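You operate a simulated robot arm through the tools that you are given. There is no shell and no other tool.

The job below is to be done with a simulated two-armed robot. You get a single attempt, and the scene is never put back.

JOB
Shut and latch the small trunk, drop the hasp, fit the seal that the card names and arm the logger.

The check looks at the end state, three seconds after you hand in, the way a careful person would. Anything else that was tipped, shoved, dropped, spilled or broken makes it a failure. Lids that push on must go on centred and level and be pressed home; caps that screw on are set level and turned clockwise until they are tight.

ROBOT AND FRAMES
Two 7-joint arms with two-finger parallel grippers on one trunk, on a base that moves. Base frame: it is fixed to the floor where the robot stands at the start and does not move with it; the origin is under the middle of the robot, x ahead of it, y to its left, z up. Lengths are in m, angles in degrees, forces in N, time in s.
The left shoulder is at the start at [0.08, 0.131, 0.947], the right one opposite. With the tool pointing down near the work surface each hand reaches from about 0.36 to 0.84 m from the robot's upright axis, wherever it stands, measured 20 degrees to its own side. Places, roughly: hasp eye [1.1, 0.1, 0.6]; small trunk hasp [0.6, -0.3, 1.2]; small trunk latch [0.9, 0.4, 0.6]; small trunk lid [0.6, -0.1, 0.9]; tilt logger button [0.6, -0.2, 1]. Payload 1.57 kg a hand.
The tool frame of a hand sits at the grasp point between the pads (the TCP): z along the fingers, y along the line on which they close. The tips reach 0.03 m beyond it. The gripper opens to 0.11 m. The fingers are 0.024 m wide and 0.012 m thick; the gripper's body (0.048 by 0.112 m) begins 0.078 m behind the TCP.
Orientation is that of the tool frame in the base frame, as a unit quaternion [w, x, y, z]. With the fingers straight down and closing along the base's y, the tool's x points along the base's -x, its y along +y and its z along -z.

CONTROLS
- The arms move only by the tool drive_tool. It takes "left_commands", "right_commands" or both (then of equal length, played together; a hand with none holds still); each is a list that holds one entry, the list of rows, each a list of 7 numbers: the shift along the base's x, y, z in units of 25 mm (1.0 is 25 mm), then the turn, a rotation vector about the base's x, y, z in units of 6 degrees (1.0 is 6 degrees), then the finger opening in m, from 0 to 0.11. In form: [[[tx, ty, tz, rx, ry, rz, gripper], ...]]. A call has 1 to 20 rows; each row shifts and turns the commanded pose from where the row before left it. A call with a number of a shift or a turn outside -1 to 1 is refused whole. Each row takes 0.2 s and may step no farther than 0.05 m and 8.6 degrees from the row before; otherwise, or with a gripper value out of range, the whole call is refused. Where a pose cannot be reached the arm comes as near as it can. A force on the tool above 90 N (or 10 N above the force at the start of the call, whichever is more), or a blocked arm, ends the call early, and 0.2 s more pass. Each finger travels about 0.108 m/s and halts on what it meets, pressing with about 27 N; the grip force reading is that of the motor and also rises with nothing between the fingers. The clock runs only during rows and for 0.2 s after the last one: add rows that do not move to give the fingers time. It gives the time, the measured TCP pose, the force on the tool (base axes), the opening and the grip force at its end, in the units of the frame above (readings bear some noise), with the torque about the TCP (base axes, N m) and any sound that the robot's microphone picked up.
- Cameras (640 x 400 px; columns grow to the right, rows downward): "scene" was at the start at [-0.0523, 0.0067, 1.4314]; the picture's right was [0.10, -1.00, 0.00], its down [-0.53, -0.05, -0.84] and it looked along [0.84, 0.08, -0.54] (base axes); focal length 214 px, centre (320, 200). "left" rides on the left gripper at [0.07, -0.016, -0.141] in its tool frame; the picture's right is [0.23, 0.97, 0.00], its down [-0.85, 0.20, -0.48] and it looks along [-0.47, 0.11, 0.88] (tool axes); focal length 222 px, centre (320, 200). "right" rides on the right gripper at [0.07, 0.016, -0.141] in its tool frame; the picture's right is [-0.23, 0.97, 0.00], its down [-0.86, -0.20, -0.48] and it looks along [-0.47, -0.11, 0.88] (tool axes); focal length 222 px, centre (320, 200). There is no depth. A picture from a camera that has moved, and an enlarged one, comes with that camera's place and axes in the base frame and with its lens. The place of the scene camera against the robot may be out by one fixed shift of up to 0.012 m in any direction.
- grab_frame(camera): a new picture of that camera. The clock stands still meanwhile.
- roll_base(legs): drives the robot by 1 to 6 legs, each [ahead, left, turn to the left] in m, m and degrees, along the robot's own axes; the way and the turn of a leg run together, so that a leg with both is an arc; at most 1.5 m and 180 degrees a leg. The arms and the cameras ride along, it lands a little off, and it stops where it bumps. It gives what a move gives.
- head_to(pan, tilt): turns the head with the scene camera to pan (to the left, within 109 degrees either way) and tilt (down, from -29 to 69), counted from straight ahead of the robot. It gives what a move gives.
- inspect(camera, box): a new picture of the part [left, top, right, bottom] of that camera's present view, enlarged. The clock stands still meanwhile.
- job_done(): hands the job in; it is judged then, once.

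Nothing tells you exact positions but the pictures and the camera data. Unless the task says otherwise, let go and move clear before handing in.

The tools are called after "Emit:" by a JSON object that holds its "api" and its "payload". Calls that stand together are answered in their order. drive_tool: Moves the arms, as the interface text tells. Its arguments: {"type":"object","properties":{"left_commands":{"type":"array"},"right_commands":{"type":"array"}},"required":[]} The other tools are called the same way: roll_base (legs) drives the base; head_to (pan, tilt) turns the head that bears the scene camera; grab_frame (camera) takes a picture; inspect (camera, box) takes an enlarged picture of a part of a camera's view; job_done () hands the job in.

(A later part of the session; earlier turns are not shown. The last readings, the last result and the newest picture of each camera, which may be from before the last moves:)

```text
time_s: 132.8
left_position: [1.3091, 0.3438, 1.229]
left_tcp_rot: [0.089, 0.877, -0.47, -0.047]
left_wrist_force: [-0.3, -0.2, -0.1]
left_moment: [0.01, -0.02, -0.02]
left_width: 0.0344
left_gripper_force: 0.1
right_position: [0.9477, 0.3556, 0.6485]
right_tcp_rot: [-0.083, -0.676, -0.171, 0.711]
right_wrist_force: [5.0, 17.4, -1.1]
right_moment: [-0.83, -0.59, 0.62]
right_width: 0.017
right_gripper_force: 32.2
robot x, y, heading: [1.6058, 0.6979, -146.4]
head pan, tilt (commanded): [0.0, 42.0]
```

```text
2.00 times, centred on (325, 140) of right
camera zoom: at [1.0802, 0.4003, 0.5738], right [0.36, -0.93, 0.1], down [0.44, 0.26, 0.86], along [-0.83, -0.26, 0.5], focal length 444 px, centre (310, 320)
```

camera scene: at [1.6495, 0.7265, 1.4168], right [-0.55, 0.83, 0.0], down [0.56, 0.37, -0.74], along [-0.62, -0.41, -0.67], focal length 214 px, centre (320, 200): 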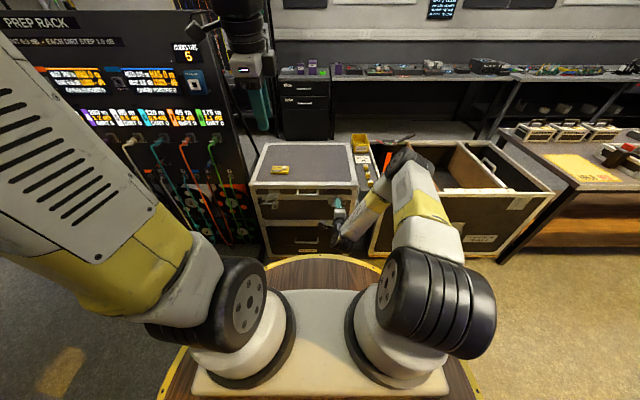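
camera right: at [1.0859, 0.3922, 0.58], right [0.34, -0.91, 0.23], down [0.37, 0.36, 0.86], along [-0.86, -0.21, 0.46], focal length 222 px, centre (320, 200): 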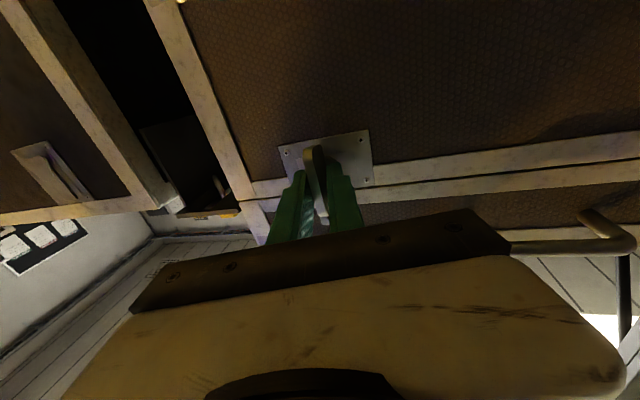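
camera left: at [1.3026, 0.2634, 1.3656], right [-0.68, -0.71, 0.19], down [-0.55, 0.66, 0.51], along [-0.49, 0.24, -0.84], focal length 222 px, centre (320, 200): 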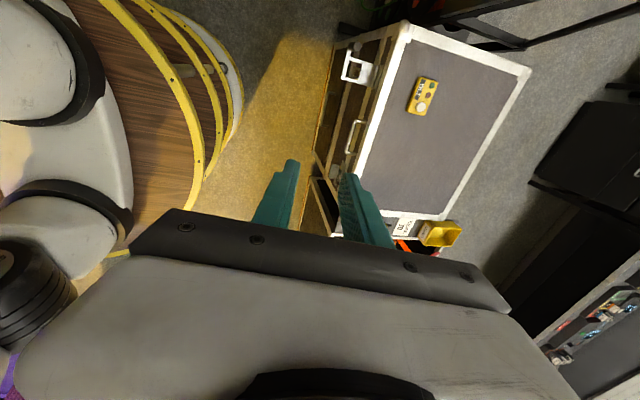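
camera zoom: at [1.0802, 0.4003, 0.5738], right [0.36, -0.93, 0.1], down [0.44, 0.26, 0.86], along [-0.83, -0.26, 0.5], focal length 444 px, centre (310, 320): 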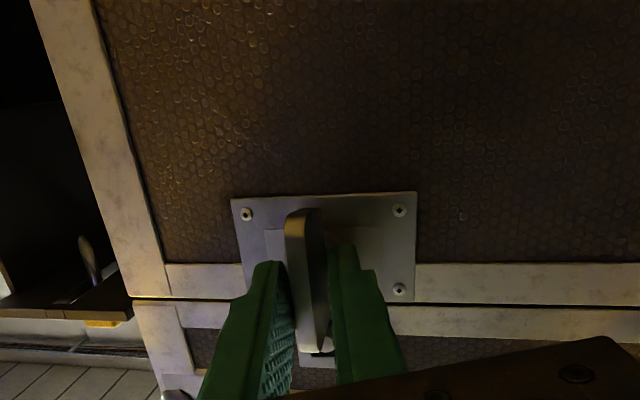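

The torque rose and the pads began to tilt on the plate: it's hard against its stop at a quarter-turn. I'll relax the twist, open and withdraw straight back.

Emit:
{"api": "drive_tool", "payload": {"right_commands": [[[0, 0, 0, -0.7, -0.46, 0, 0.0], [0, 0, 0, 0, 0, 0, 0.024], [0, 0, 0, 0, 0, 0, 0.026], [0.3, 0.2, 0, 0, 0, 0, 0.026], [0.6, 0.4, 0, 0, 0, 0, 0.026], [0.6, 0.4, 0, 0, 0, 0, 0.03]]]}}

Emit:
{"api": "grab_frame", "payload": {"camera": "right"}}

Emit:
{"api": "inspect", "payload": {"camera": "right", "box": [230, 60, 420, 240]}}

```text
time_s: 134.2
left_position: [1.3072, 0.3446, 1.2312]
left_tcp_rot: [0.088, 0.877, -0.47, -0.047]
left_wrist_force: [-0.5, 0.0, -0.6]
left_moment: [-0.04, 0.01, 0.02]
left_width: 0.034
left_gripper_force: 0.1
right_position: [0.9868, 0.38, 0.6481]
right_tcp_rot: [-0.112, -0.69, -0.144, 0.701]
right_wrist_force: [-1.0, 0.4, -0.1]
right_moment: [0.02, 0.01, 0.02]
right_width: 0.03
right_gripper_force: 0.1
robot x, y, heading: [1.6049, 0.6936, -146.5]
head pan, tilt (commanded): [0.0, 42.0]
```

```text
taken
camera right: at [1.122, 0.4192, 0.5769], right [0.35, -0.92, 0.18], down [0.4, 0.32, 0.86], along [-0.85, -0.23, 0.48], focal length 222 px, centre (320, 200)
```

right: 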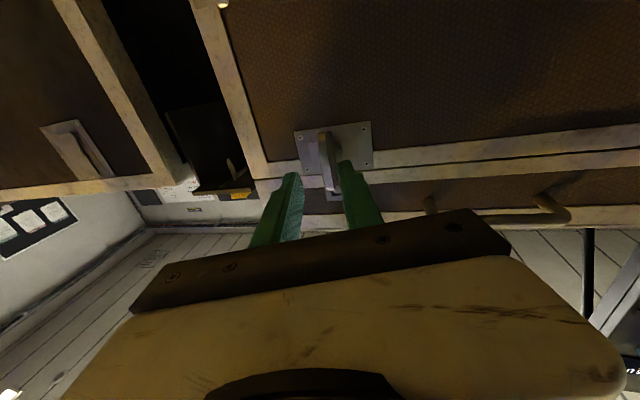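

```text
2.22 times, centred on (325, 150) of right
camera zoom: at [1.122, 0.4192, 0.5769], right [0.35, -0.92, 0.18], down [0.4, 0.32, 0.86], along [-0.85, -0.23, 0.48], focal length 494 px, centre (309, 311)
```

zoom: 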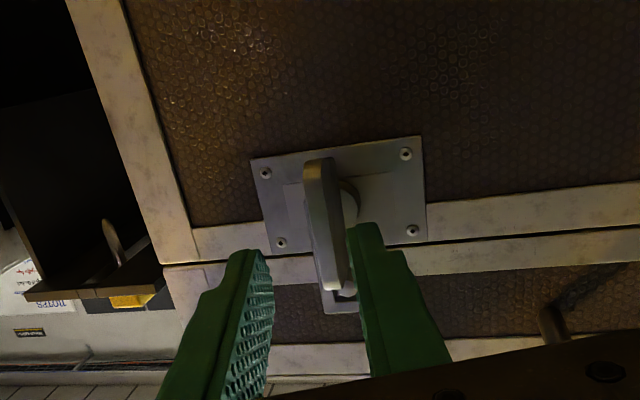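

The hook is over the peg. Now I'll unwind the right hand and lift it clear to check the latch from above.

Emit:
{"api": "drive_tool", "payload": {"right_commands": [[[0.284, 0.187, 0, 0, 0, 0.7, 0.03], [0.284, 0.187, 0, 0, 0, 0.7, 0.03], [0, 0, 0, -0.42, -0.275, 0.7, 0.03], [0, 0, 0.663, 0.55, -0.835, 0, 0.03], [0, 0, 0.663, 0.55, -0.835, 0, 0.03], [0, 0, 0.663, 0.55, -0.835, 0, 0.03], [0, 0, 0.663, 0.55, -0.835, 0, 0.03], [0, 0, 0.663, 0.55, -0.835, 0, 0.03], [0, 0, 0.663, 0.55, -0.835, 0, 0.03], [0, 0, 0.663, 0.55, -0.835, 0, 0.03], [0, 0, 0.663, 0.55, -0.835, 0, 0.03], [0, 0, 0.663, 0.55, -0.835, 0, 0.03], [0, 0, 0.663, 0.55, -0.835, 0, 0.03], [0, 0, 0.663, 0.55, -0.835, 0, 0.03], [0, 0, 0.663, 0.55, -0.835, 0, 0.03], [0, 0, 0.663, 0.55, -0.835, 0, 0.03], [0, 0, 0.663, 0.55, -0.835, 0, 0.03]]]}}

Emit:
{"api": "grab_frame", "payload": {"camera": "right"}}

Emit:
{"api": "inspect", "payload": {"camera": "right", "box": [240, 90, 420, 200]}}

Emit:
{"api": "grab_frame", "payload": {"camera": "scene"}}

```text
time_s: 137.8
left_position: [1.3074, 0.3447, 1.2294]
left_tcp_rot: [0.089, 0.877, -0.47, -0.047]
left_wrist_force: [0.4, 0.0, 0.4]
left_moment: [0.01, -0.01, 0.0]
left_width: 0.034
left_gripper_force: 0.0
right_position: [1.0009, 0.3898, 0.881]
right_tcp_rot: [0.016, 0.957, 0.285, -0.051]
right_wrist_force: [-0.5, -0.7, -0.2]
right_moment: [0.02, 0.0, 0.03]
right_width: 0.0299
right_gripper_force: 0.1
robot x, y, heading: [1.603, 0.6974, -146.3]
head pan, tilt (commanded): [0.0, 42.0]
```

```text
taken
camera right: at [1.0798, 0.4237, 1.0138], right [0.34, -0.94, 0.02], down [-0.78, -0.27, 0.57], along [-0.53, -0.21, -0.82], focal length 222 px, centre (320, 200)
```

right: 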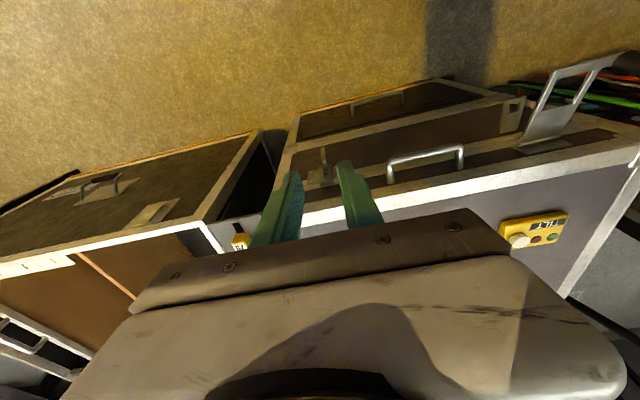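

```text
3.56 times, centred on (330, 145) of right
camera zoom: at [1.0798, 0.4237, 1.0138], right [0.34, -0.94, 0.02], down [-0.78, -0.27, 0.57], along [-0.53, -0.21, -0.82], focal length 790 px, centre (284, 396)
```

zoom: 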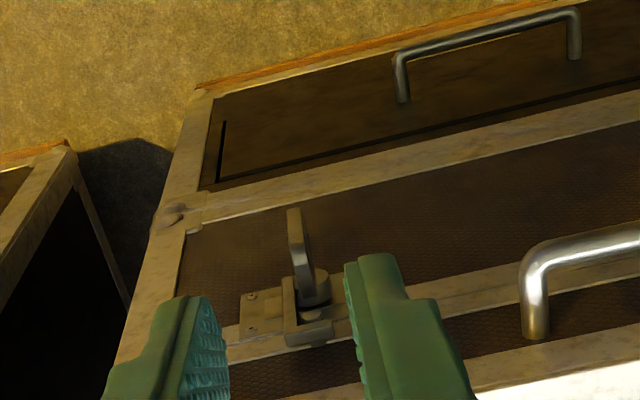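

```text
taken
camera scene: at [1.6495, 0.7266, 1.4168], right [-0.55, 0.83, 0.0], down [0.56, 0.37, -0.74], along [-0.62, -0.41, -0.67], focal length 214 px, centre (320, 200)
```

scene: 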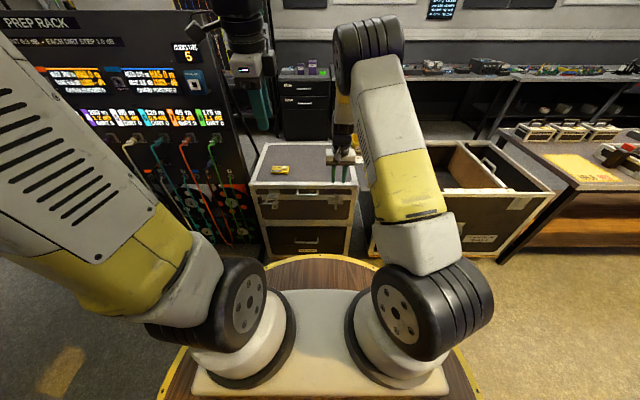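

The hook is over the peg, so the latch is made. Next the hasp: I'll measure the strap.

Emit:
{"api": "inspect", "payload": {"camera": "right", "box": [480, 40, 640, 170]}}

Emit:
{"api": "inspect", "payload": {"camera": "scene", "box": [245, 180, 305, 220]}}

Emit:
{"api": "grab_frame", "payload": {"camera": "left"}}

```text
3.08 times, centred on (560, 105) of right
camera zoom: at [1.0798, 0.4237, 1.0138], right [0.34, -0.94, 0.02], down [-0.78, -0.27, 0.57], along [-0.53, -0.21, -0.82], focal length 684 px, centre (-418, 492)
```

zoom: 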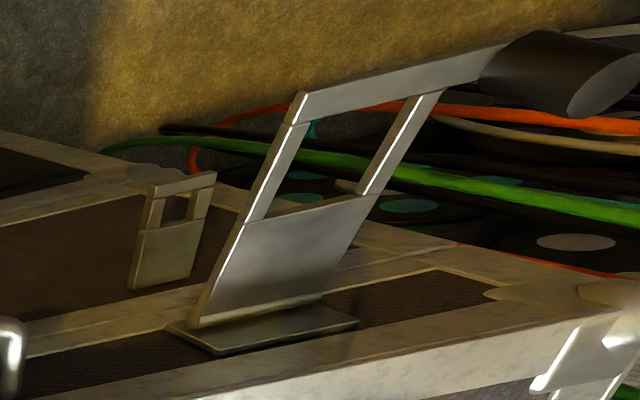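

```text
10.00 times, centred on (275, 200) of scene
camera zoom: at [1.6495, 0.7266, 1.4168], right [-0.55, 0.83, 0.0], down [0.56, 0.37, -0.74], along [-0.62, -0.41, -0.67], focal length 2145 px, centre (770, 200)
```

zoom: 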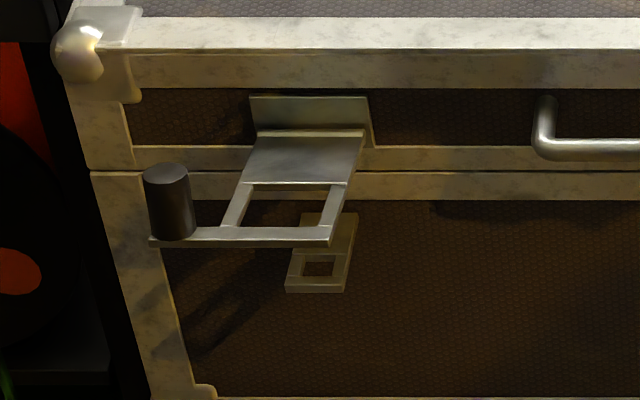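

```text
taken
camera left: at [1.3825, 0.311, 1.3656], right [-0.67, -0.72, 0.19], down [-0.56, 0.66, 0.51], along [-0.49, 0.23, -0.84], focal length 222 px, centre (320, 200)
```

left: 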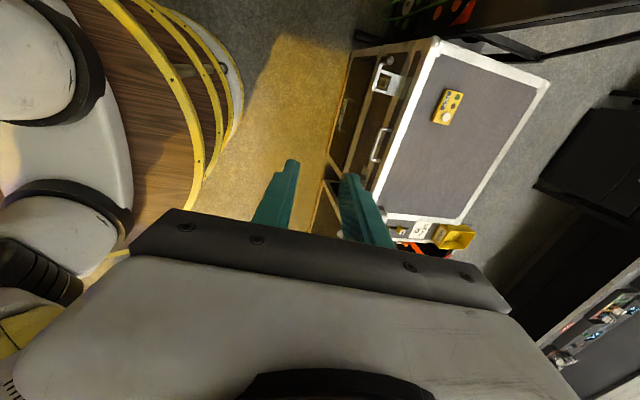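

The strap sticks out nearly level (hinge z≈0.70, knob at about n 1.04, s 0.58), and the eye tab below is at z≈0.64 with its hole at about n 0.98, s 0.53. I'll unroll the left hand and bring it over the knob.

Emit:
{"api": "drive_tool", "payload": {"left_commands": [[[-0.191, -0.583, -0.613, 0.166, 0.112, 0.98, 0.05], [-0.191, -0.583, -0.613, 0.166, 0.112, 0.98, 0.05], [-0.191, -0.583, -0.613, 0.166, 0.112, 0.98, 0.05], [-0.191, -0.583, -0.613, 0.166, 0.112, 0.98, 0.05], [-0.191, -0.583, -0.613, 0.166, 0.112, 0.98, 0.05], [-0.191, -0.583, -0.613, 0.166, 0.112, 0.98, 0.05], [-0.191, -0.583, -0.613, 0.166, 0.112, 0.98, 0.05], [-0.191, -0.583, -0.613, 0.166, 0.112, 0.98, 0.05], [-0.191, -0.583, -0.613, 0.166, 0.112, 0.98, 0.05], [-0.191, -0.583, -0.613, 0.166, 0.112, 0.98, 0.05], [-0.191, -0.583, -0.613, 0.166, 0.112, 0.98, 0.05], [-0.191, -0.583, -0.613, 0.166, 0.112, 0.98, 0.05], [-0.191, -0.583, -0.613, 0.166, 0.112, 0.98, 0.05], [-0.191, -0.583, -0.613, 0.166, 0.112, 0.98, 0.05], [-0.191, -0.583, -0.613, 0.166, 0.112, 0.98, 0.05]]]}}

Emit:
{"api": "grab_frame", "payload": {"camera": "left"}}

Emit:
{"api": "grab_frame", "payload": {"camera": "scene"}}

```text
time_s: 141.0
left_position: [1.237, 0.1244, 0.9986]
left_tcp_rot: [0.029, 0.952, 0.289, -0.097]
left_wrist_force: [0.0, 0.1, 0.0]
left_moment: [0.0, 0.02, -0.01]
left_width: 0.0504
left_gripper_force: 0.0
right_position: [0.9998, 0.39, 0.8796]
right_tcp_rot: [0.017, 0.957, 0.285, -0.052]
right_wrist_force: [-0.1, -0.9, -0.2]
right_moment: [0.02, -0.01, -0.01]
right_width: 0.0302
right_gripper_force: 0.0
robot x, y, heading: [1.6039, 0.6974, -146.1]
head pan, tilt (commanded): [0.0, 42.0]
```

```text
taken
camera left: at [1.3066, 0.1924, 1.1238], right [0.73, -0.69, -0.05], down [-0.51, -0.58, 0.64], along [-0.47, -0.44, -0.77], focal length 222 px, centre (320, 200)
```

left: 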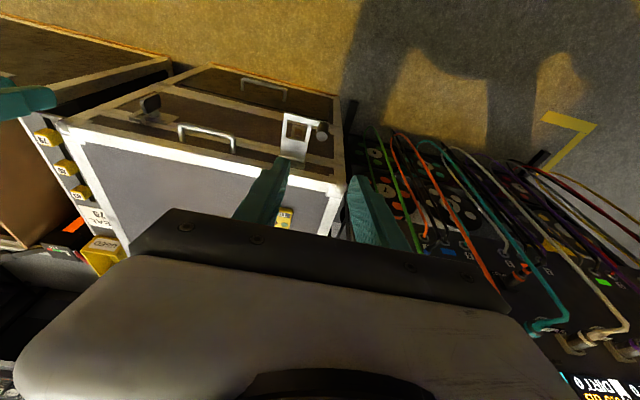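

```text
taken
camera scene: at [1.6495, 0.7267, 1.4168], right [-0.55, 0.83, 0.0], down [0.56, 0.37, -0.74], along [-0.62, -0.41, -0.67], focal length 214 px, centre (320, 200)
```

scene: 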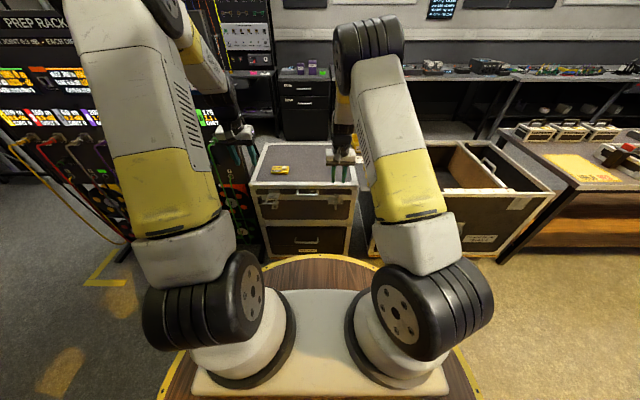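

Emit:
{"api": "inspect", "payload": {"camera": "left", "box": [250, 80, 400, 200]}}

Emit:
{"api": "inspect", "payload": {"camera": "scene", "box": [180, 110, 310, 260]}}

```text
3.33 times, centred on (325, 140) of left
camera zoom: at [1.3066, 0.1924, 1.1238], right [0.73, -0.69, -0.05], down [-0.51, -0.58, 0.64], along [-0.47, -0.44, -0.77], focal length 740 px, centre (303, 400)
```

zoom: 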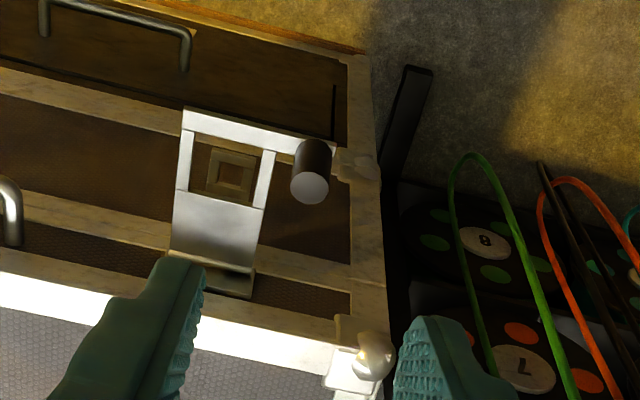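

```text
2.67 times, centred on (245, 185) of scene
camera zoom: at [1.6495, 0.7267, 1.4168], right [-0.55, 0.83, 0.0], down [0.56, 0.37, -0.74], along [-0.62, -0.41, -0.67], focal length 572 px, centre (520, 240)
```

zoom: 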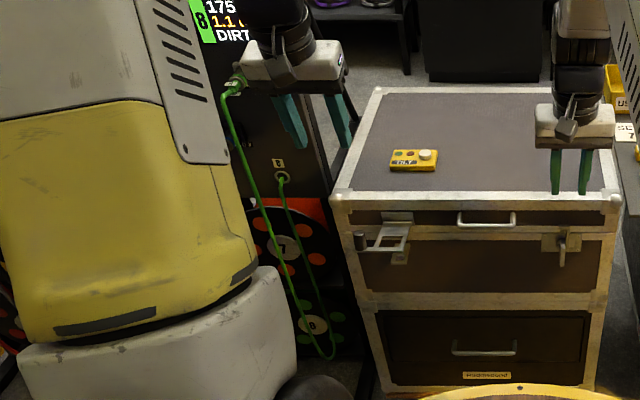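

Knob top at n≈1.03, s≈0.582 and the eye is right below the strap's slot. I'll lower the left hand to just above the knob.

Emit:
{"api": "drive_tool", "payload": {"left_commands": [[[-0.27, -0.208, -0.99, 0, 0, 0, 0.045], [-0.27, -0.208, -0.99, 0, 0, 0, 0.045], [-0.27, -0.208, -0.99, 0, 0, 0, 0.045], [-0.27, -0.208, -0.99, 0, 0, 0, 0.045], [-0.27, -0.208, -0.99, 0, 0, 0, 0.045], [-0.27, -0.208, -0.99, 0, 0, 0, 0.045], [-0.27, -0.208, -0.99, 0, 0, 0, 0.045], [-0.27, -0.208, -0.99, 0, 0, 0, 0.045]]]}}

Emit:
{"api": "grab_frame", "payload": {"camera": "left"}}

Emit:
{"api": "inspect", "payload": {"camera": "left", "box": [240, 60, 420, 220]}}

Emit:
{"api": "inspect", "payload": {"camera": "right", "box": [460, 0, 640, 170]}}

```text
time_s: 142.8
left_position: [1.181, 0.0842, 0.8017]
left_tcp_rot: [0.029, 0.952, 0.288, -0.097]
left_wrist_force: [0.2, 0.3, -0.3]
left_moment: [-0.01, 0.02, 0.02]
left_width: 0.0448
left_gripper_force: 0.1
right_position: [1.0008, 0.39, 0.8795]
right_tcp_rot: [0.017, 0.957, 0.285, -0.053]
right_wrist_force: [0.5, 0.0, -0.2]
right_moment: [0.0, 0.02, -0.02]
right_width: 0.0299
right_gripper_force: 0.1
robot x, y, heading: [1.6043, 0.6934, -146.5]
head pan, tilt (commanded): [0.0, 42.0]
```

```text
taken
camera left: at [1.2522, 0.1515, 0.9272], right [0.72, -0.69, -0.05], down [-0.51, -0.58, 0.64], along [-0.47, -0.44, -0.77], focal length 222 px, centre (320, 200)
```

left: 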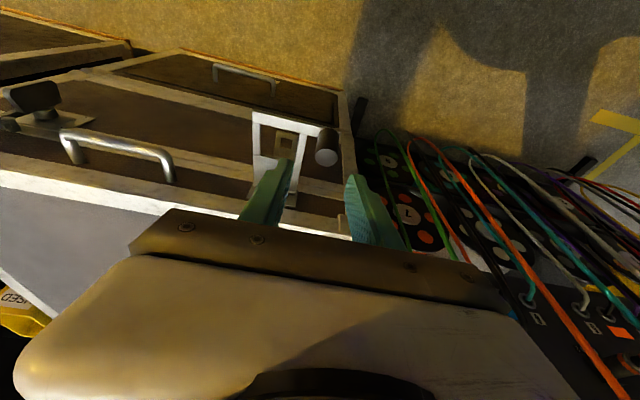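

```text
2.50 times, centred on (330, 140) of left
camera zoom: at [1.2522, 0.1515, 0.9272], right [0.72, -0.69, -0.05], down [-0.51, -0.58, 0.64], along [-0.47, -0.44, -0.77], focal length 555 px, centre (295, 350)
```

zoom: 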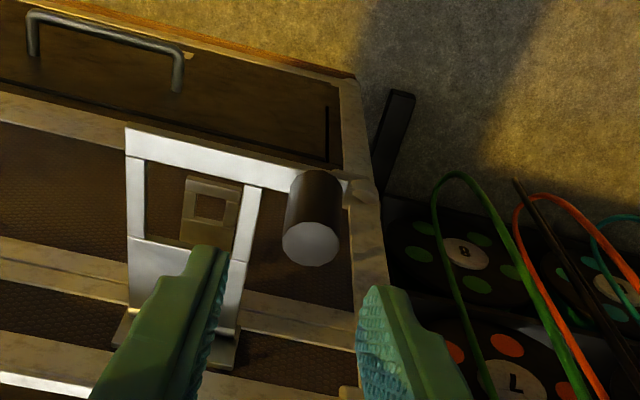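

```text
2.35 times, centred on (550, 85) of right
camera zoom: at [1.0798, 0.4238, 1.0135], right [0.34, -0.94, 0.03], down [-0.78, -0.27, 0.57], along [-0.53, -0.21, -0.82], focal length 523 px, centre (-221, 471)
```

zoom: 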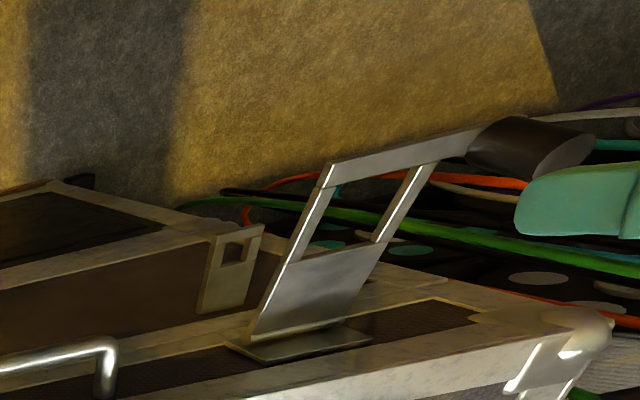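

Emit:
{"api": "drive_tool", "payload": {"left_commands": [[[0.05, -0.03, -0.9, 0, 0, 0, 0.045], [0.05, -0.03, -0.9, 0, 0, 0, 0.045], [0, 0, 0, 0, 0, 0, 0.045]]]}}

Emit:
{"api": "inspect", "payload": {"camera": "left", "box": [240, 60, 420, 220]}}

Emit:
{"api": "inspect", "payload": {"camera": "right", "box": [460, 0, 640, 170]}}

```text
time_s: 143.6
left_position: [1.1826, 0.0822, 0.7572]
left_tcp_rot: [0.03, 0.952, 0.287, -0.097]
left_wrist_force: [-0.4, 0.2, -0.8]
left_moment: [-0.04, 0.02, -0.01]
left_width: 0.045
left_gripper_force: 0.0
right_position: [1.0003, 0.3897, 0.8799]
right_tcp_rot: [0.017, 0.957, 0.285, -0.052]
right_wrist_force: [0.4, -0.1, -0.7]
right_moment: [0.01, 0.01, -0.01]
right_width: 0.0302
right_gripper_force: 0.0
robot x, y, heading: [1.6072, 0.6968, -146.2]
head pan, tilt (commanded): [0.0, 42.0]
```

```text
2.50 times, centred on (330, 140) of left
camera zoom: at [1.2546, 0.1503, 0.8824], right [0.72, -0.69, -0.05], down [-0.51, -0.58, 0.64], along [-0.47, -0.44, -0.77], focal length 555 px, centre (295, 350)
```

zoom: 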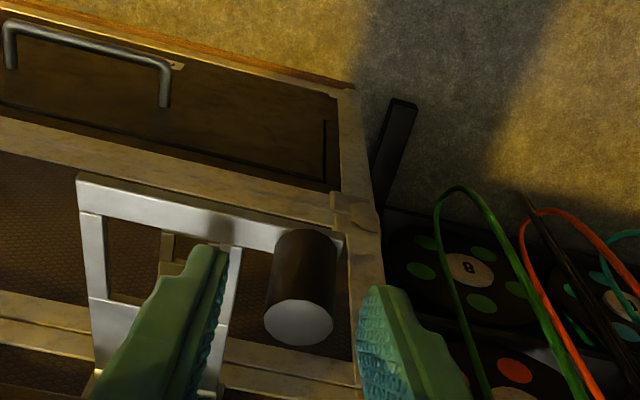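

```text
2.35 times, centred on (550, 85) of right
camera zoom: at [1.0796, 0.4237, 1.0134], right [0.34, -0.94, 0.03], down [-0.78, -0.27, 0.57], along [-0.53, -0.21, -0.82], focal length 523 px, centre (-221, 471)
```

zoom: 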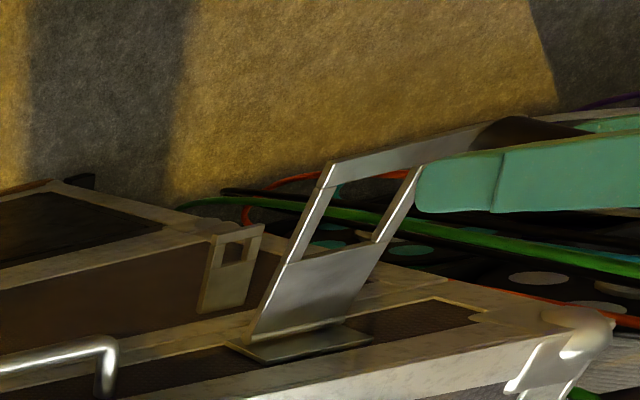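

The knob is between the fingers. I'll shift 6 mm outward to centre the pads and close.

Emit:
{"api": "drive_tool", "payload": {"left_commands": [[[0.2, 0.13, 0, 0, 0, 0, 0.045], [0, 0, 0, 0, 0, 0, 0.02], [0, 0, 0, 0, 0, 0, 0.0], [0, 0, 0, 0, 0, 0, 0.0]]]}}

Emit:
{"api": "inspect", "payload": {"camera": "left", "box": [240, 60, 420, 220]}}

```text
time_s: 144.6
left_position: [1.1904, 0.0868, 0.7578]
left_tcp_rot: [0.029, 0.953, 0.288, -0.095]
left_wrist_force: [0.1, -2.5, -1.1]
left_moment: [-0.38, -0.34, -0.12]
left_width: 0.0201
left_gripper_force: 33.2
right_position: [1.0004, 0.3879, 0.8806]
right_tcp_rot: [0.017, 0.957, 0.284, -0.052]
right_wrist_force: [1.0, 0.3, 0.2]
right_moment: [-0.04, -0.02, 0.0]
right_width: 0.0299
right_gripper_force: 0.0
robot x, y, heading: [1.5998, 0.695, -146.3]
head pan, tilt (commanded): [0.0, 42.0]
```

```text
2.50 times, centred on (330, 140) of left
camera zoom: at [1.2601, 0.1532, 0.8819], right [0.72, -0.69, -0.04], down [-0.51, -0.58, 0.64], along [-0.47, -0.44, -0.77], focal length 555 px, centre (295, 350)
```

zoom: 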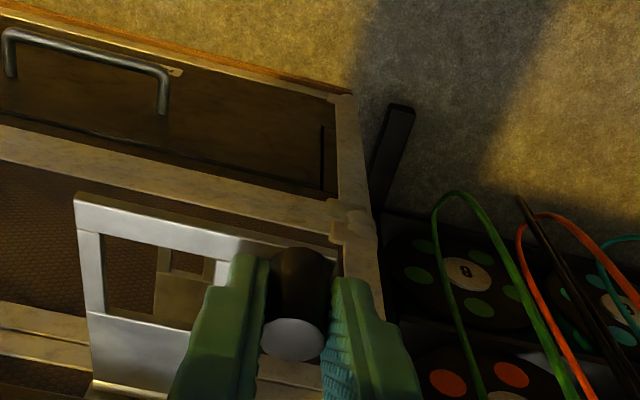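

Knob gripped (20 mm). Now I'll swing the strap down along its arc.

Emit:
{"api": "drive_tool", "payload": {"left_commands": [[[0.107, 0.07, -0.328, 0, 0, 0, 0.0], [0.08, 0.053, -0.34, 0, 0, 0, 0.0], [0.057, 0.037, -0.348, 0, 0, 0, 0.0], [0.03, 0.02, -0.352, 0, 0, 0, 0.0], [0.007, 0.004, -0.356, 0, 0, 0, 0.0], [-0.023, -0.015, -0.352, 0, 0, 0, 0.0], [-0.043, -0.029, -0.348, 0, 0, 0, 0.0], [-0.073, -0.048, -0.344, 0, 0, 0, 0.0]]]}}

Emit:
{"api": "inspect", "payload": {"camera": "left", "box": [200, 40, 420, 220]}}

Emit:
{"api": "inspect", "payload": {"camera": "right", "box": [460, 0, 640, 170]}}

```text
time_s: 146.4
left_position: [1.1928, 0.089, 0.6887]
left_tcp_rot: [0.029, 0.952, 0.287, -0.097]
left_wrist_force: [-1.4, -12.5, 12.9]
left_moment: [-0.27, 1.1, -0.26]
left_width: 0.0205
left_gripper_force: 34.2
right_position: [1.0008, 0.3892, 0.8802]
right_tcp_rot: [0.016, 0.957, 0.284, -0.054]
right_wrist_force: [-0.3, 0.0, 0.9]
right_moment: [0.03, 0.0, 0.0]
right_width: 0.0299
right_gripper_force: 0.1
robot x, y, heading: [1.6052, 0.6981, -146.4]
head pan, tilt (commanded): [0.0, 42.0]
```

```text
2.22 times, centred on (310, 130) of left
camera zoom: at [1.2636, 0.1554, 0.8128], right [0.72, -0.69, -0.05], down [-0.51, -0.58, 0.64], along [-0.47, -0.44, -0.77], focal length 494 px, centre (342, 356)
```

zoom: 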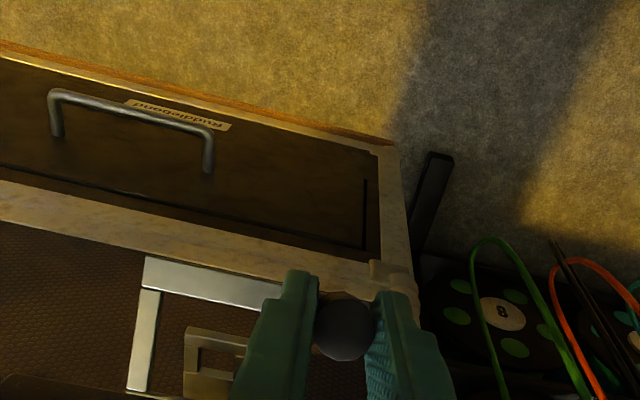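

```text
2.35 times, centred on (550, 85) of right
camera zoom: at [1.0798, 0.4237, 1.0135], right [0.34, -0.94, 0.03], down [-0.78, -0.27, 0.57], along [-0.53, -0.21, -0.82], focal length 523 px, centre (-221, 471)
```

zoom: 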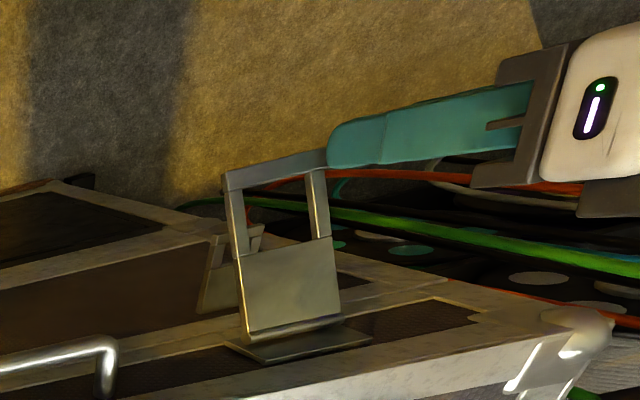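

Emit:
{"api": "drive_tool", "payload": {"left_commands": [[[-0.097, -0.064, -0.336, 0, 0, 0, 0.0], [-0.12, -0.079, -0.32, 0, 0, 0, 0.0], [-0.14, -0.092, -0.312, 0, 0, 0, 0.0], [-0.167, -0.11, -0.292, 0, 0, 0, 0.0], [-0.187, -0.123, -0.276, 0, 0, 0, 0.0], [-0.204, -0.134, -0.256, 0, 0, 0, 0.0]]]}}

Emit:
{"api": "inspect", "payload": {"camera": "left", "box": [200, 40, 420, 220]}}

Emit:
{"api": "inspect", "payload": {"camera": "right", "box": [460, 0, 640, 170]}}

```text
time_s: 147.8
left_position: [1.1714, 0.0735, 0.6426]
left_tcp_rot: [0.029, 0.952, 0.288, -0.095]
left_wrist_force: [10.9, -1.2, 5.7]
left_moment: [-0.33, 0.87, -0.4]
left_width: 0.0203
left_gripper_force: 34.0
right_position: [0.9994, 0.3894, 0.88]
right_tcp_rot: [0.017, 0.957, 0.284, -0.053]
right_wrist_force: [0.2, 0.1, -0.1]
right_moment: [-0.01, -0.01, -0.02]
right_width: 0.0304
right_gripper_force: 0.0
robot x, y, heading: [1.6005, 0.6988, -146.6]
head pan, tilt (commanded): [0.0, 42.0]
```

```text
2.22 times, centred on (310, 130) of left
camera zoom: at [1.2412, 0.1404, 0.7671], right [0.72, -0.69, -0.05], down [-0.51, -0.58, 0.64], along [-0.46, -0.44, -0.77], focal length 494 px, centre (342, 356)
```

zoom: 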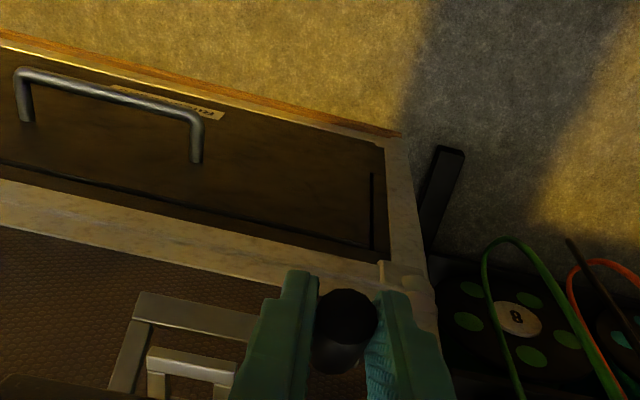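

```text
2.35 times, centred on (550, 85) of right
camera zoom: at [1.08, 0.4238, 1.0136], right [0.34, -0.94, 0.03], down [-0.78, -0.27, 0.57], along [-0.53, -0.21, -0.82], focal length 523 px, centre (-221, 471)
```

zoom: 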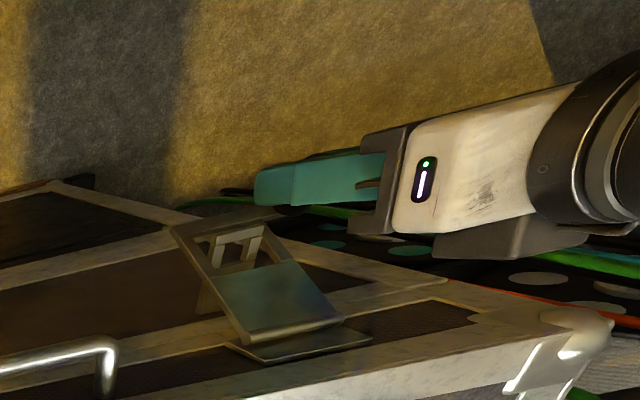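

The eye is threading through the strap's slot. Finishing the swing.

Emit:
{"api": "drive_tool", "payload": {"left_commands": [[[-0.224, -0.148, -0.232, 0, 0, 0, 0.0], [-0.237, -0.156, -0.208, 0, 0, 0, 0.0], [-0.254, -0.167, -0.18, 0, 0, 0, 0.0], [-0.267, -0.176, -0.156, 0, 0, 0, 0.0], [-0.274, -0.181, -0.128, 0, 0, 0, 0.0]]]}}

Emit:
{"api": "inspect", "payload": {"camera": "left", "box": [200, 40, 420, 220]}}

Emit:
{"api": "inspect", "payload": {"camera": "right", "box": [460, 0, 640, 170]}}

```text
time_s: 149.0
left_position: [1.139, 0.0522, 0.6217]
left_tcp_rot: [0.029, 0.953, 0.287, -0.095]
left_wrist_force: [10.3, 0.5, 1.8]
left_moment: [-0.36, 0.73, -0.88]
left_width: 0.0201
left_gripper_force: 33.8
right_position: [1.001, 0.3899, 0.88]
right_tcp_rot: [0.017, 0.957, 0.284, -0.053]
right_wrist_force: [-0.2, 0.4, 0.4]
right_moment: [-0.01, 0.02, 0.02]
right_width: 0.0298
right_gripper_force: 0.1
robot x, y, heading: [1.6039, 0.7014, -146.6]
head pan, tilt (commanded): [0.0, 42.0]
```

```text
2.22 times, centred on (310, 130) of left
camera zoom: at [1.2091, 0.1191, 0.7456], right [0.72, -0.69, -0.05], down [-0.51, -0.58, 0.64], along [-0.47, -0.44, -0.77], focal length 494 px, centre (342, 356)
```

zoom: 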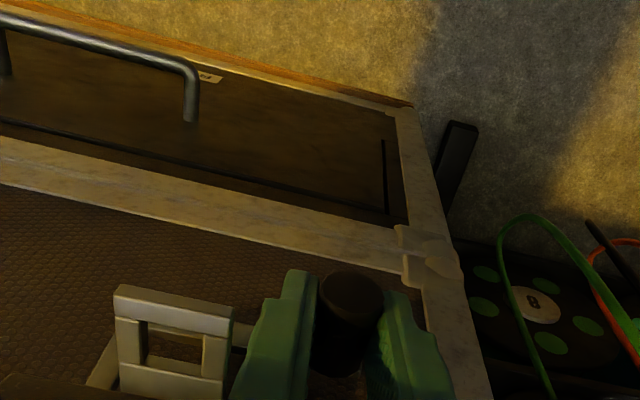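

```text
2.35 times, centred on (550, 85) of right
camera zoom: at [1.0798, 0.4238, 1.0136], right [0.34, -0.94, 0.03], down [-0.78, -0.27, 0.57], along [-0.53, -0.21, -0.82], focal length 523 px, centre (-221, 471)
```

zoom: 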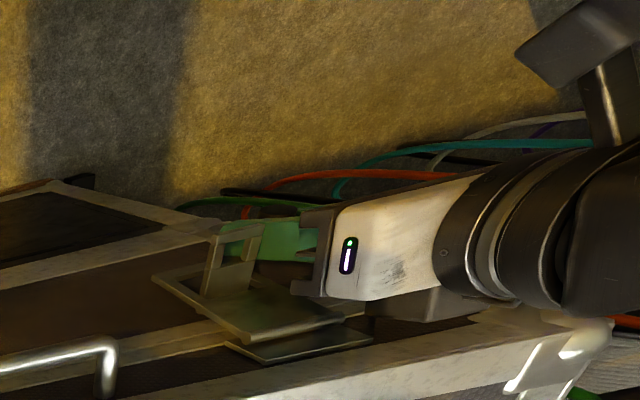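

Emit:
{"api": "drive_tool", "payload": {"left_commands": [[[-0.284, -0.187, -0.096, 0, 0, 0, 0.0], [-0.2, -0.132, -0.03, 0, 0, 0, 0.0]]]}}

Emit:
{"api": "inspect", "payload": {"camera": "right", "box": [460, 0, 640, 170]}}

Emit:
{"api": "inspect", "payload": {"camera": "left", "box": [200, 40, 420, 220]}}

```text
time_s: 149.6
left_position: [1.1287, 0.0465, 0.618]
left_tcp_rot: [0.029, 0.953, 0.287, -0.094]
left_wrist_force: [28.7, 21.2, 17.1]
left_moment: [-2.54, 2.61, -1.19]
left_width: 0.0202
left_gripper_force: 33.4
right_position: [1.0015, 0.3899, 0.8809]
right_tcp_rot: [0.017, 0.957, 0.285, -0.053]
right_wrist_force: [0.5, 0.6, 0.5]
right_moment: [0.01, -0.02, -0.01]
right_width: 0.0299
right_gripper_force: 0.0
robot x, y, heading: [1.6014, 0.698, -146.6]
head pan, tilt (commanded): [0.0, 42.0]
```

```text
2.35 times, centred on (550, 85) of right
camera zoom: at [1.0808, 0.4246, 1.0142], right [0.34, -0.94, 0.03], down [-0.78, -0.27, 0.57], along [-0.53, -0.22, -0.82], focal length 523 px, centre (-221, 471)
```

zoom: 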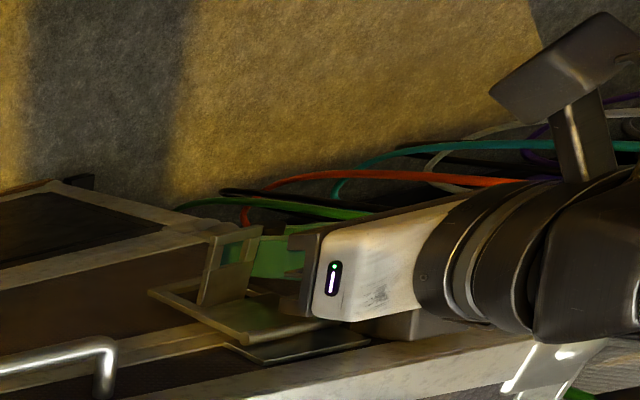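

```text
2.22 times, centred on (310, 130) of left
camera zoom: at [1.1991, 0.1125, 0.743], right [0.72, -0.69, -0.05], down [-0.51, -0.58, 0.64], along [-0.46, -0.44, -0.77], focal length 494 px, centre (342, 356)
```

zoom: 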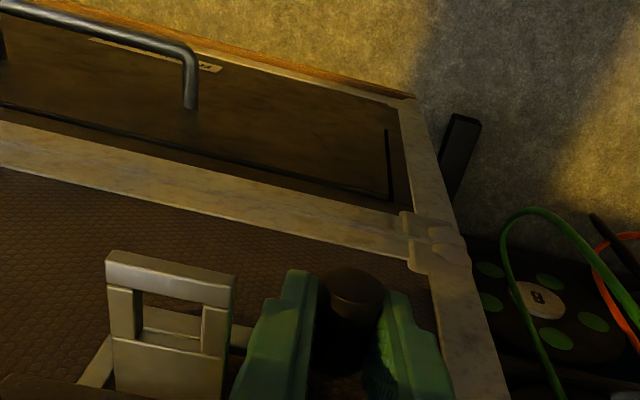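

The strap is hanging vertical with the eye through its slot. Releasing and withdrawing outward, then up.

Emit:
{"api": "drive_tool", "payload": {"left_commands": [[[0, 0, 0, 0, 0, 0, 0.034], [0, 0, 0, 0, 0, 0, 0.036], [0.5, 0.33, 0.1, 0, 0, 0, 0.036], [0.8, 0.53, 0.2, 0, 0, 0, 0.036], [0.5, 0.33, 0.9, 0, 0, 0, 0.036], [0, 0, 1, 0, 0, 0, 0.036], [0, 0, 1, 0, 0, 0, 0.036], [0, 0, 1, 0, 0, 0, 0.036], [0, 0, 1, 0, 0, 0, 0.036], [0, 0, 1, 0, 0, 0, 0.036]]]}}

Emit:
{"api": "grab_frame", "payload": {"camera": "left"}}

Emit:
{"api": "inspect", "payload": {"camera": "left", "box": [200, 40, 420, 220]}}

Emit:
{"api": "inspect", "payload": {"camera": "right", "box": [460, 0, 640, 170]}}

```text
time_s: 151.8
left_position: [1.1715, 0.0734, 0.7727]
left_tcp_rot: [0.029, 0.952, 0.288, -0.096]
left_wrist_force: [-1.0, 0.4, -0.5]
left_moment: [0.01, 0.01, -0.04]
left_width: 0.0359
left_gripper_force: 0.0
right_position: [1.0006, 0.3896, 0.8796]
right_tcp_rot: [0.016, 0.957, 0.284, -0.052]
right_wrist_force: [-0.6, 0.3, 1.0]
right_moment: [-0.02, 0.0, 0.02]
right_width: 0.0302
right_gripper_force: 0.1
robot x, y, heading: [1.6047, 0.6961, -146.2]
head pan, tilt (commanded): [0.0, 42.0]
```

```text
taken
camera left: at [1.2411, 0.1403, 0.897], right [0.72, -0.69, -0.05], down [-0.51, -0.58, 0.64], along [-0.47, -0.44, -0.77], focal length 222 px, centre (320, 200)
```

left: 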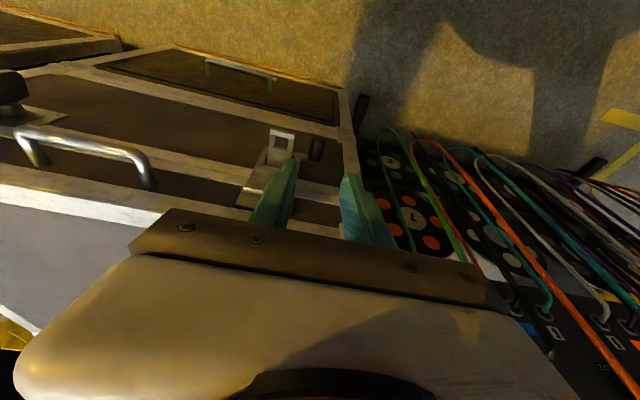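

```text
2.22 times, centred on (310, 130) of left
camera zoom: at [1.2411, 0.1403, 0.897], right [0.72, -0.69, -0.05], down [-0.51, -0.58, 0.64], along [-0.47, -0.44, -0.77], focal length 494 px, centre (342, 356)
```

zoom: 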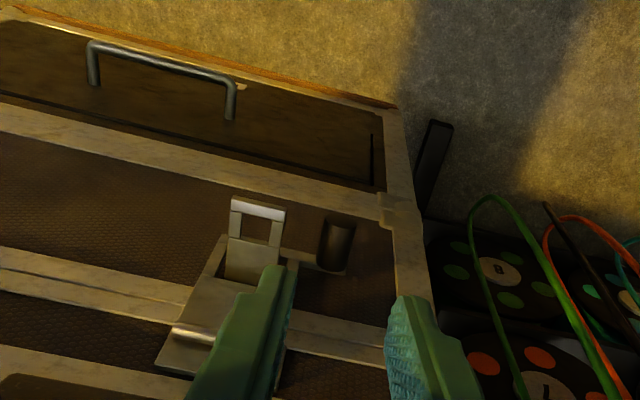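

```text
2.35 times, centred on (550, 85) of right
camera zoom: at [1.0795, 0.4236, 1.0134], right [0.34, -0.94, 0.03], down [-0.78, -0.27, 0.57], along [-0.53, -0.21, -0.82], focal length 523 px, centre (-221, 471)
```

zoom: 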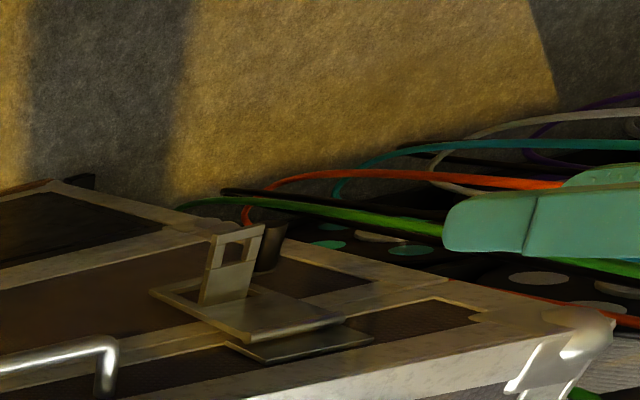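

The hasp is down and stays down with the eye's hole exposed. Next, the seal: I'll raise both hands and step closer so the right hand can reach seal 79.

Emit:
{"api": "drive_tool", "payload": {"left_commands": [[[0.1, 0.2, 1, 0, 0, 0, 0.036], [0.1, 0.2, 1, 0, 0, 0, 0.036], [0.1, 0.2, 1, 0, 0, 0, 0.036], [0.1, 0.2, 1, 0, 0, 0, 0.036], [0.1, 0.2, 1, 0, 0, 0, 0.036], [0.1, 0.2, 1, 0, 0, 0, 0.036], [0.1, 0.2, 1, 0, 0, 0, 0.036], [0.1, 0.2, 1, 0, 0, 0, 0.036], [0.1, 0.2, 1, 0, 0, 0, 0.036], [0.1, 0.2, 1, 0, 0, 0, 0.036], [0.1, 0.2, 1, 0, 0, 0, 0.036], [0.1, 0.2, 1, 0, 0, 0, 0.036], [0.1, 0.2, 1, 0, 0, 0, 0.036], [0.1, 0.2, 1, 0, 0, 0, 0.036]]], "right_commands": [[[0, 0, 1, 0, 0, 0, 0.05], [0, 0, 1, 0, 0, 0, 0.05], [0, 0, 1, 0, 0, 0, 0.05], [-0.2, 0.3, 0, 0, 0, 0, 0.05], [-0.2, 0.3, 0, 0, 0, 0, 0.05], [-0.2, 0.3, 0, 0, 0, 0, 0.05], [-0.2, 0.3, 0, 0, 0, 0, 0.05], [-0.2, 0.3, 0, 0, 0, 0, 0.05], [-0.2, 0.3, 0, 0, 0, 0, 0.05], [-0.2, 0.3, 0, 0, 0, 0, 0.05], [-0.2, 0.3, 0, 0, 0, 0, 0.05], [-0.2, 0.3, 0, 0, 0, 0, 0.05], [-0.2, 0.3, 0, 0, 0, 0, 0.05], [-0.2, 0.3, 0, 0, 0, 0, 0.05]]]}}

Emit:
{"api": "roll_base", "payload": {"legs": [[0.14, 0, 0]]}}

Emit:
{"api": "grab_frame", "payload": {"camera": "right"}}

Emit:
{"api": "grab_frame", "payload": {"camera": "scene"}}

```text
time_s: 154.8
left_position: [1.2055, 0.1443, 1.121]
left_tcp_rot: [0.029, 0.952, 0.289, -0.096]
left_wrist_force: [-0.9, -0.4, -0.6]
left_moment: [0.01, -0.02, -0.03]
left_width: 0.0357
left_gripper_force: 0.1
right_position: [0.9451, 0.472, 0.9556]
right_tcp_rot: [0.017, 0.957, 0.284, -0.053]
right_wrist_force: [0.9, -0.1, 0.4]
right_moment: [-0.01, 0.0, 0.01]
right_width: 0.0503
right_gripper_force: 0.1
robot x, y, heading: [1.6026, 0.6987, -146.2]
head pan, tilt (commanded): [0.0, 42.0]
```

```text
time_s: 156.1
left_position: [1.0929, 0.0691, 1.121]
left_tcp_rot: [0.029, 0.952, 0.288, -0.095]
left_wrist_force: [0.0, -0.2, -0.5]
left_moment: [0.0, 0.0, 0.01]
left_width: 0.0359
left_gripper_force: 0.1
right_position: [0.8328, 0.3975, 0.956]
right_tcp_rot: [0.016, 0.957, 0.284, -0.052]
right_wrist_force: [0.4, 0.0, -0.6]
right_moment: [0.01, 0.0, 0.06]
right_width: 0.05
right_gripper_force: 0.0
robot x, y, heading: [1.491, 0.6243, -146.6]
head pan, tilt (commanded): [0.0, 42.0]
```

```text
taken
camera right: at [0.911, 0.4308, 1.0892], right [0.34, -0.94, 0.03], down [-0.78, -0.27, 0.57], along [-0.53, -0.21, -0.82], focal length 222 px, centre (320, 200)
```

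right: 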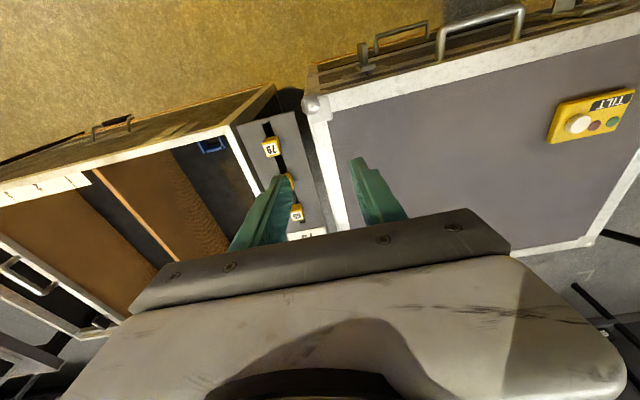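

```text
taken
camera scene: at [1.536, 0.6512, 1.4168], right [-0.55, 0.83, 0.0], down [0.56, 0.37, -0.74], along [-0.62, -0.41, -0.67], focal length 214 px, centre (320, 200)
```

scene: 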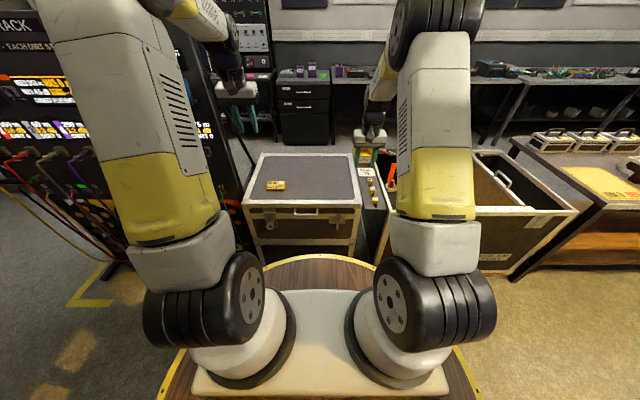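

Emit:
{"api": "inspect", "payload": {"camera": "right", "box": [220, 90, 350, 240]}}

Emit:
{"api": "inspect", "payload": {"camera": "scene", "box": [345, 150, 405, 215]}}

```text
2.67 times, centred on (285, 165) of right
camera zoom: at [0.911, 0.4308, 1.0892], right [0.34, -0.94, 0.03], down [-0.78, -0.27, 0.57], along [-0.53, -0.21, -0.82], focal length 592 px, centre (413, 293)
```

zoom: 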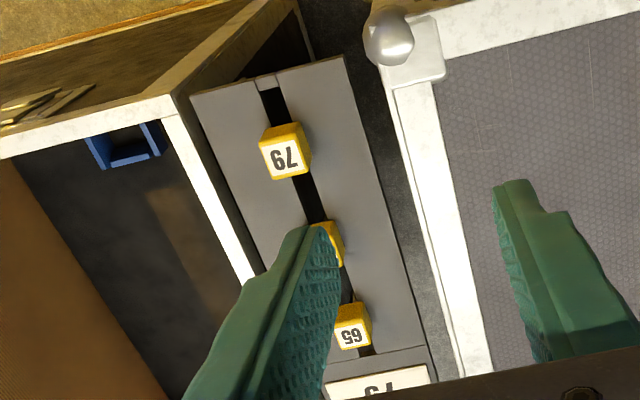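

```text
6.15 times, centred on (375, 182) of scene
camera zoom: at [1.536, 0.6512, 1.4168], right [-0.55, 0.83, 0.0], down [0.56, 0.37, -0.74], along [-0.62, -0.41, -0.67], focal length 1320 px, centre (-18, 308)
```

zoom: 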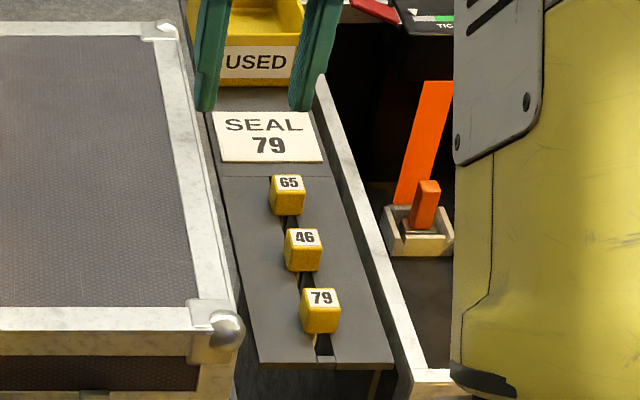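

Emit:
{"api": "inspect", "payload": {"camera": "scene", "box": [365, 192, 390, 212]}}

Emit:
{"api": "inspect", "payload": {"camera": "right", "box": [245, 110, 305, 160]}}

```text
16.00 times, centred on (378, 202) of scene
camera zoom: at [1.536, 0.6512, 1.4168], right [-0.55, 0.83, 0.0], down [0.56, 0.37, -0.74], along [-0.62, -0.41, -0.67], focal length 3432 px, centre (-600, 168)
```

zoom: 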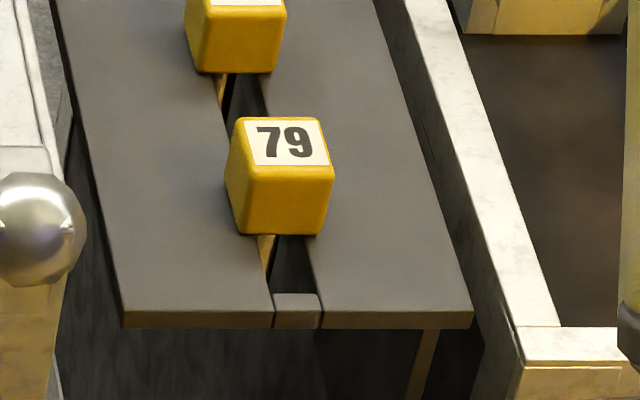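

```text
8.00 times, centred on (275, 135) of right
camera zoom: at [0.911, 0.4308, 1.0892], right [0.34, -0.94, 0.03], down [-0.78, -0.27, 0.57], along [-0.53, -0.21, -0.82], focal length 1777 px, centre (680, 720)
```

zoom: 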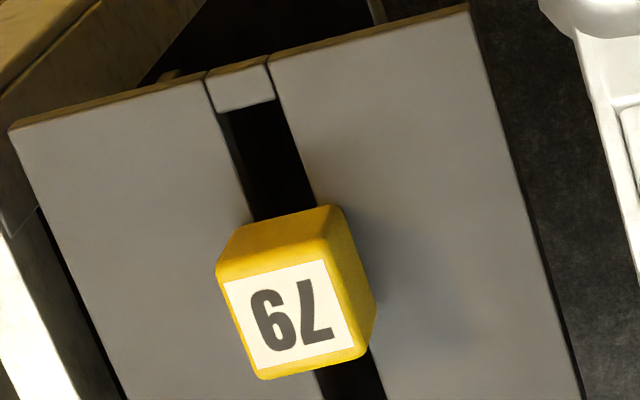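

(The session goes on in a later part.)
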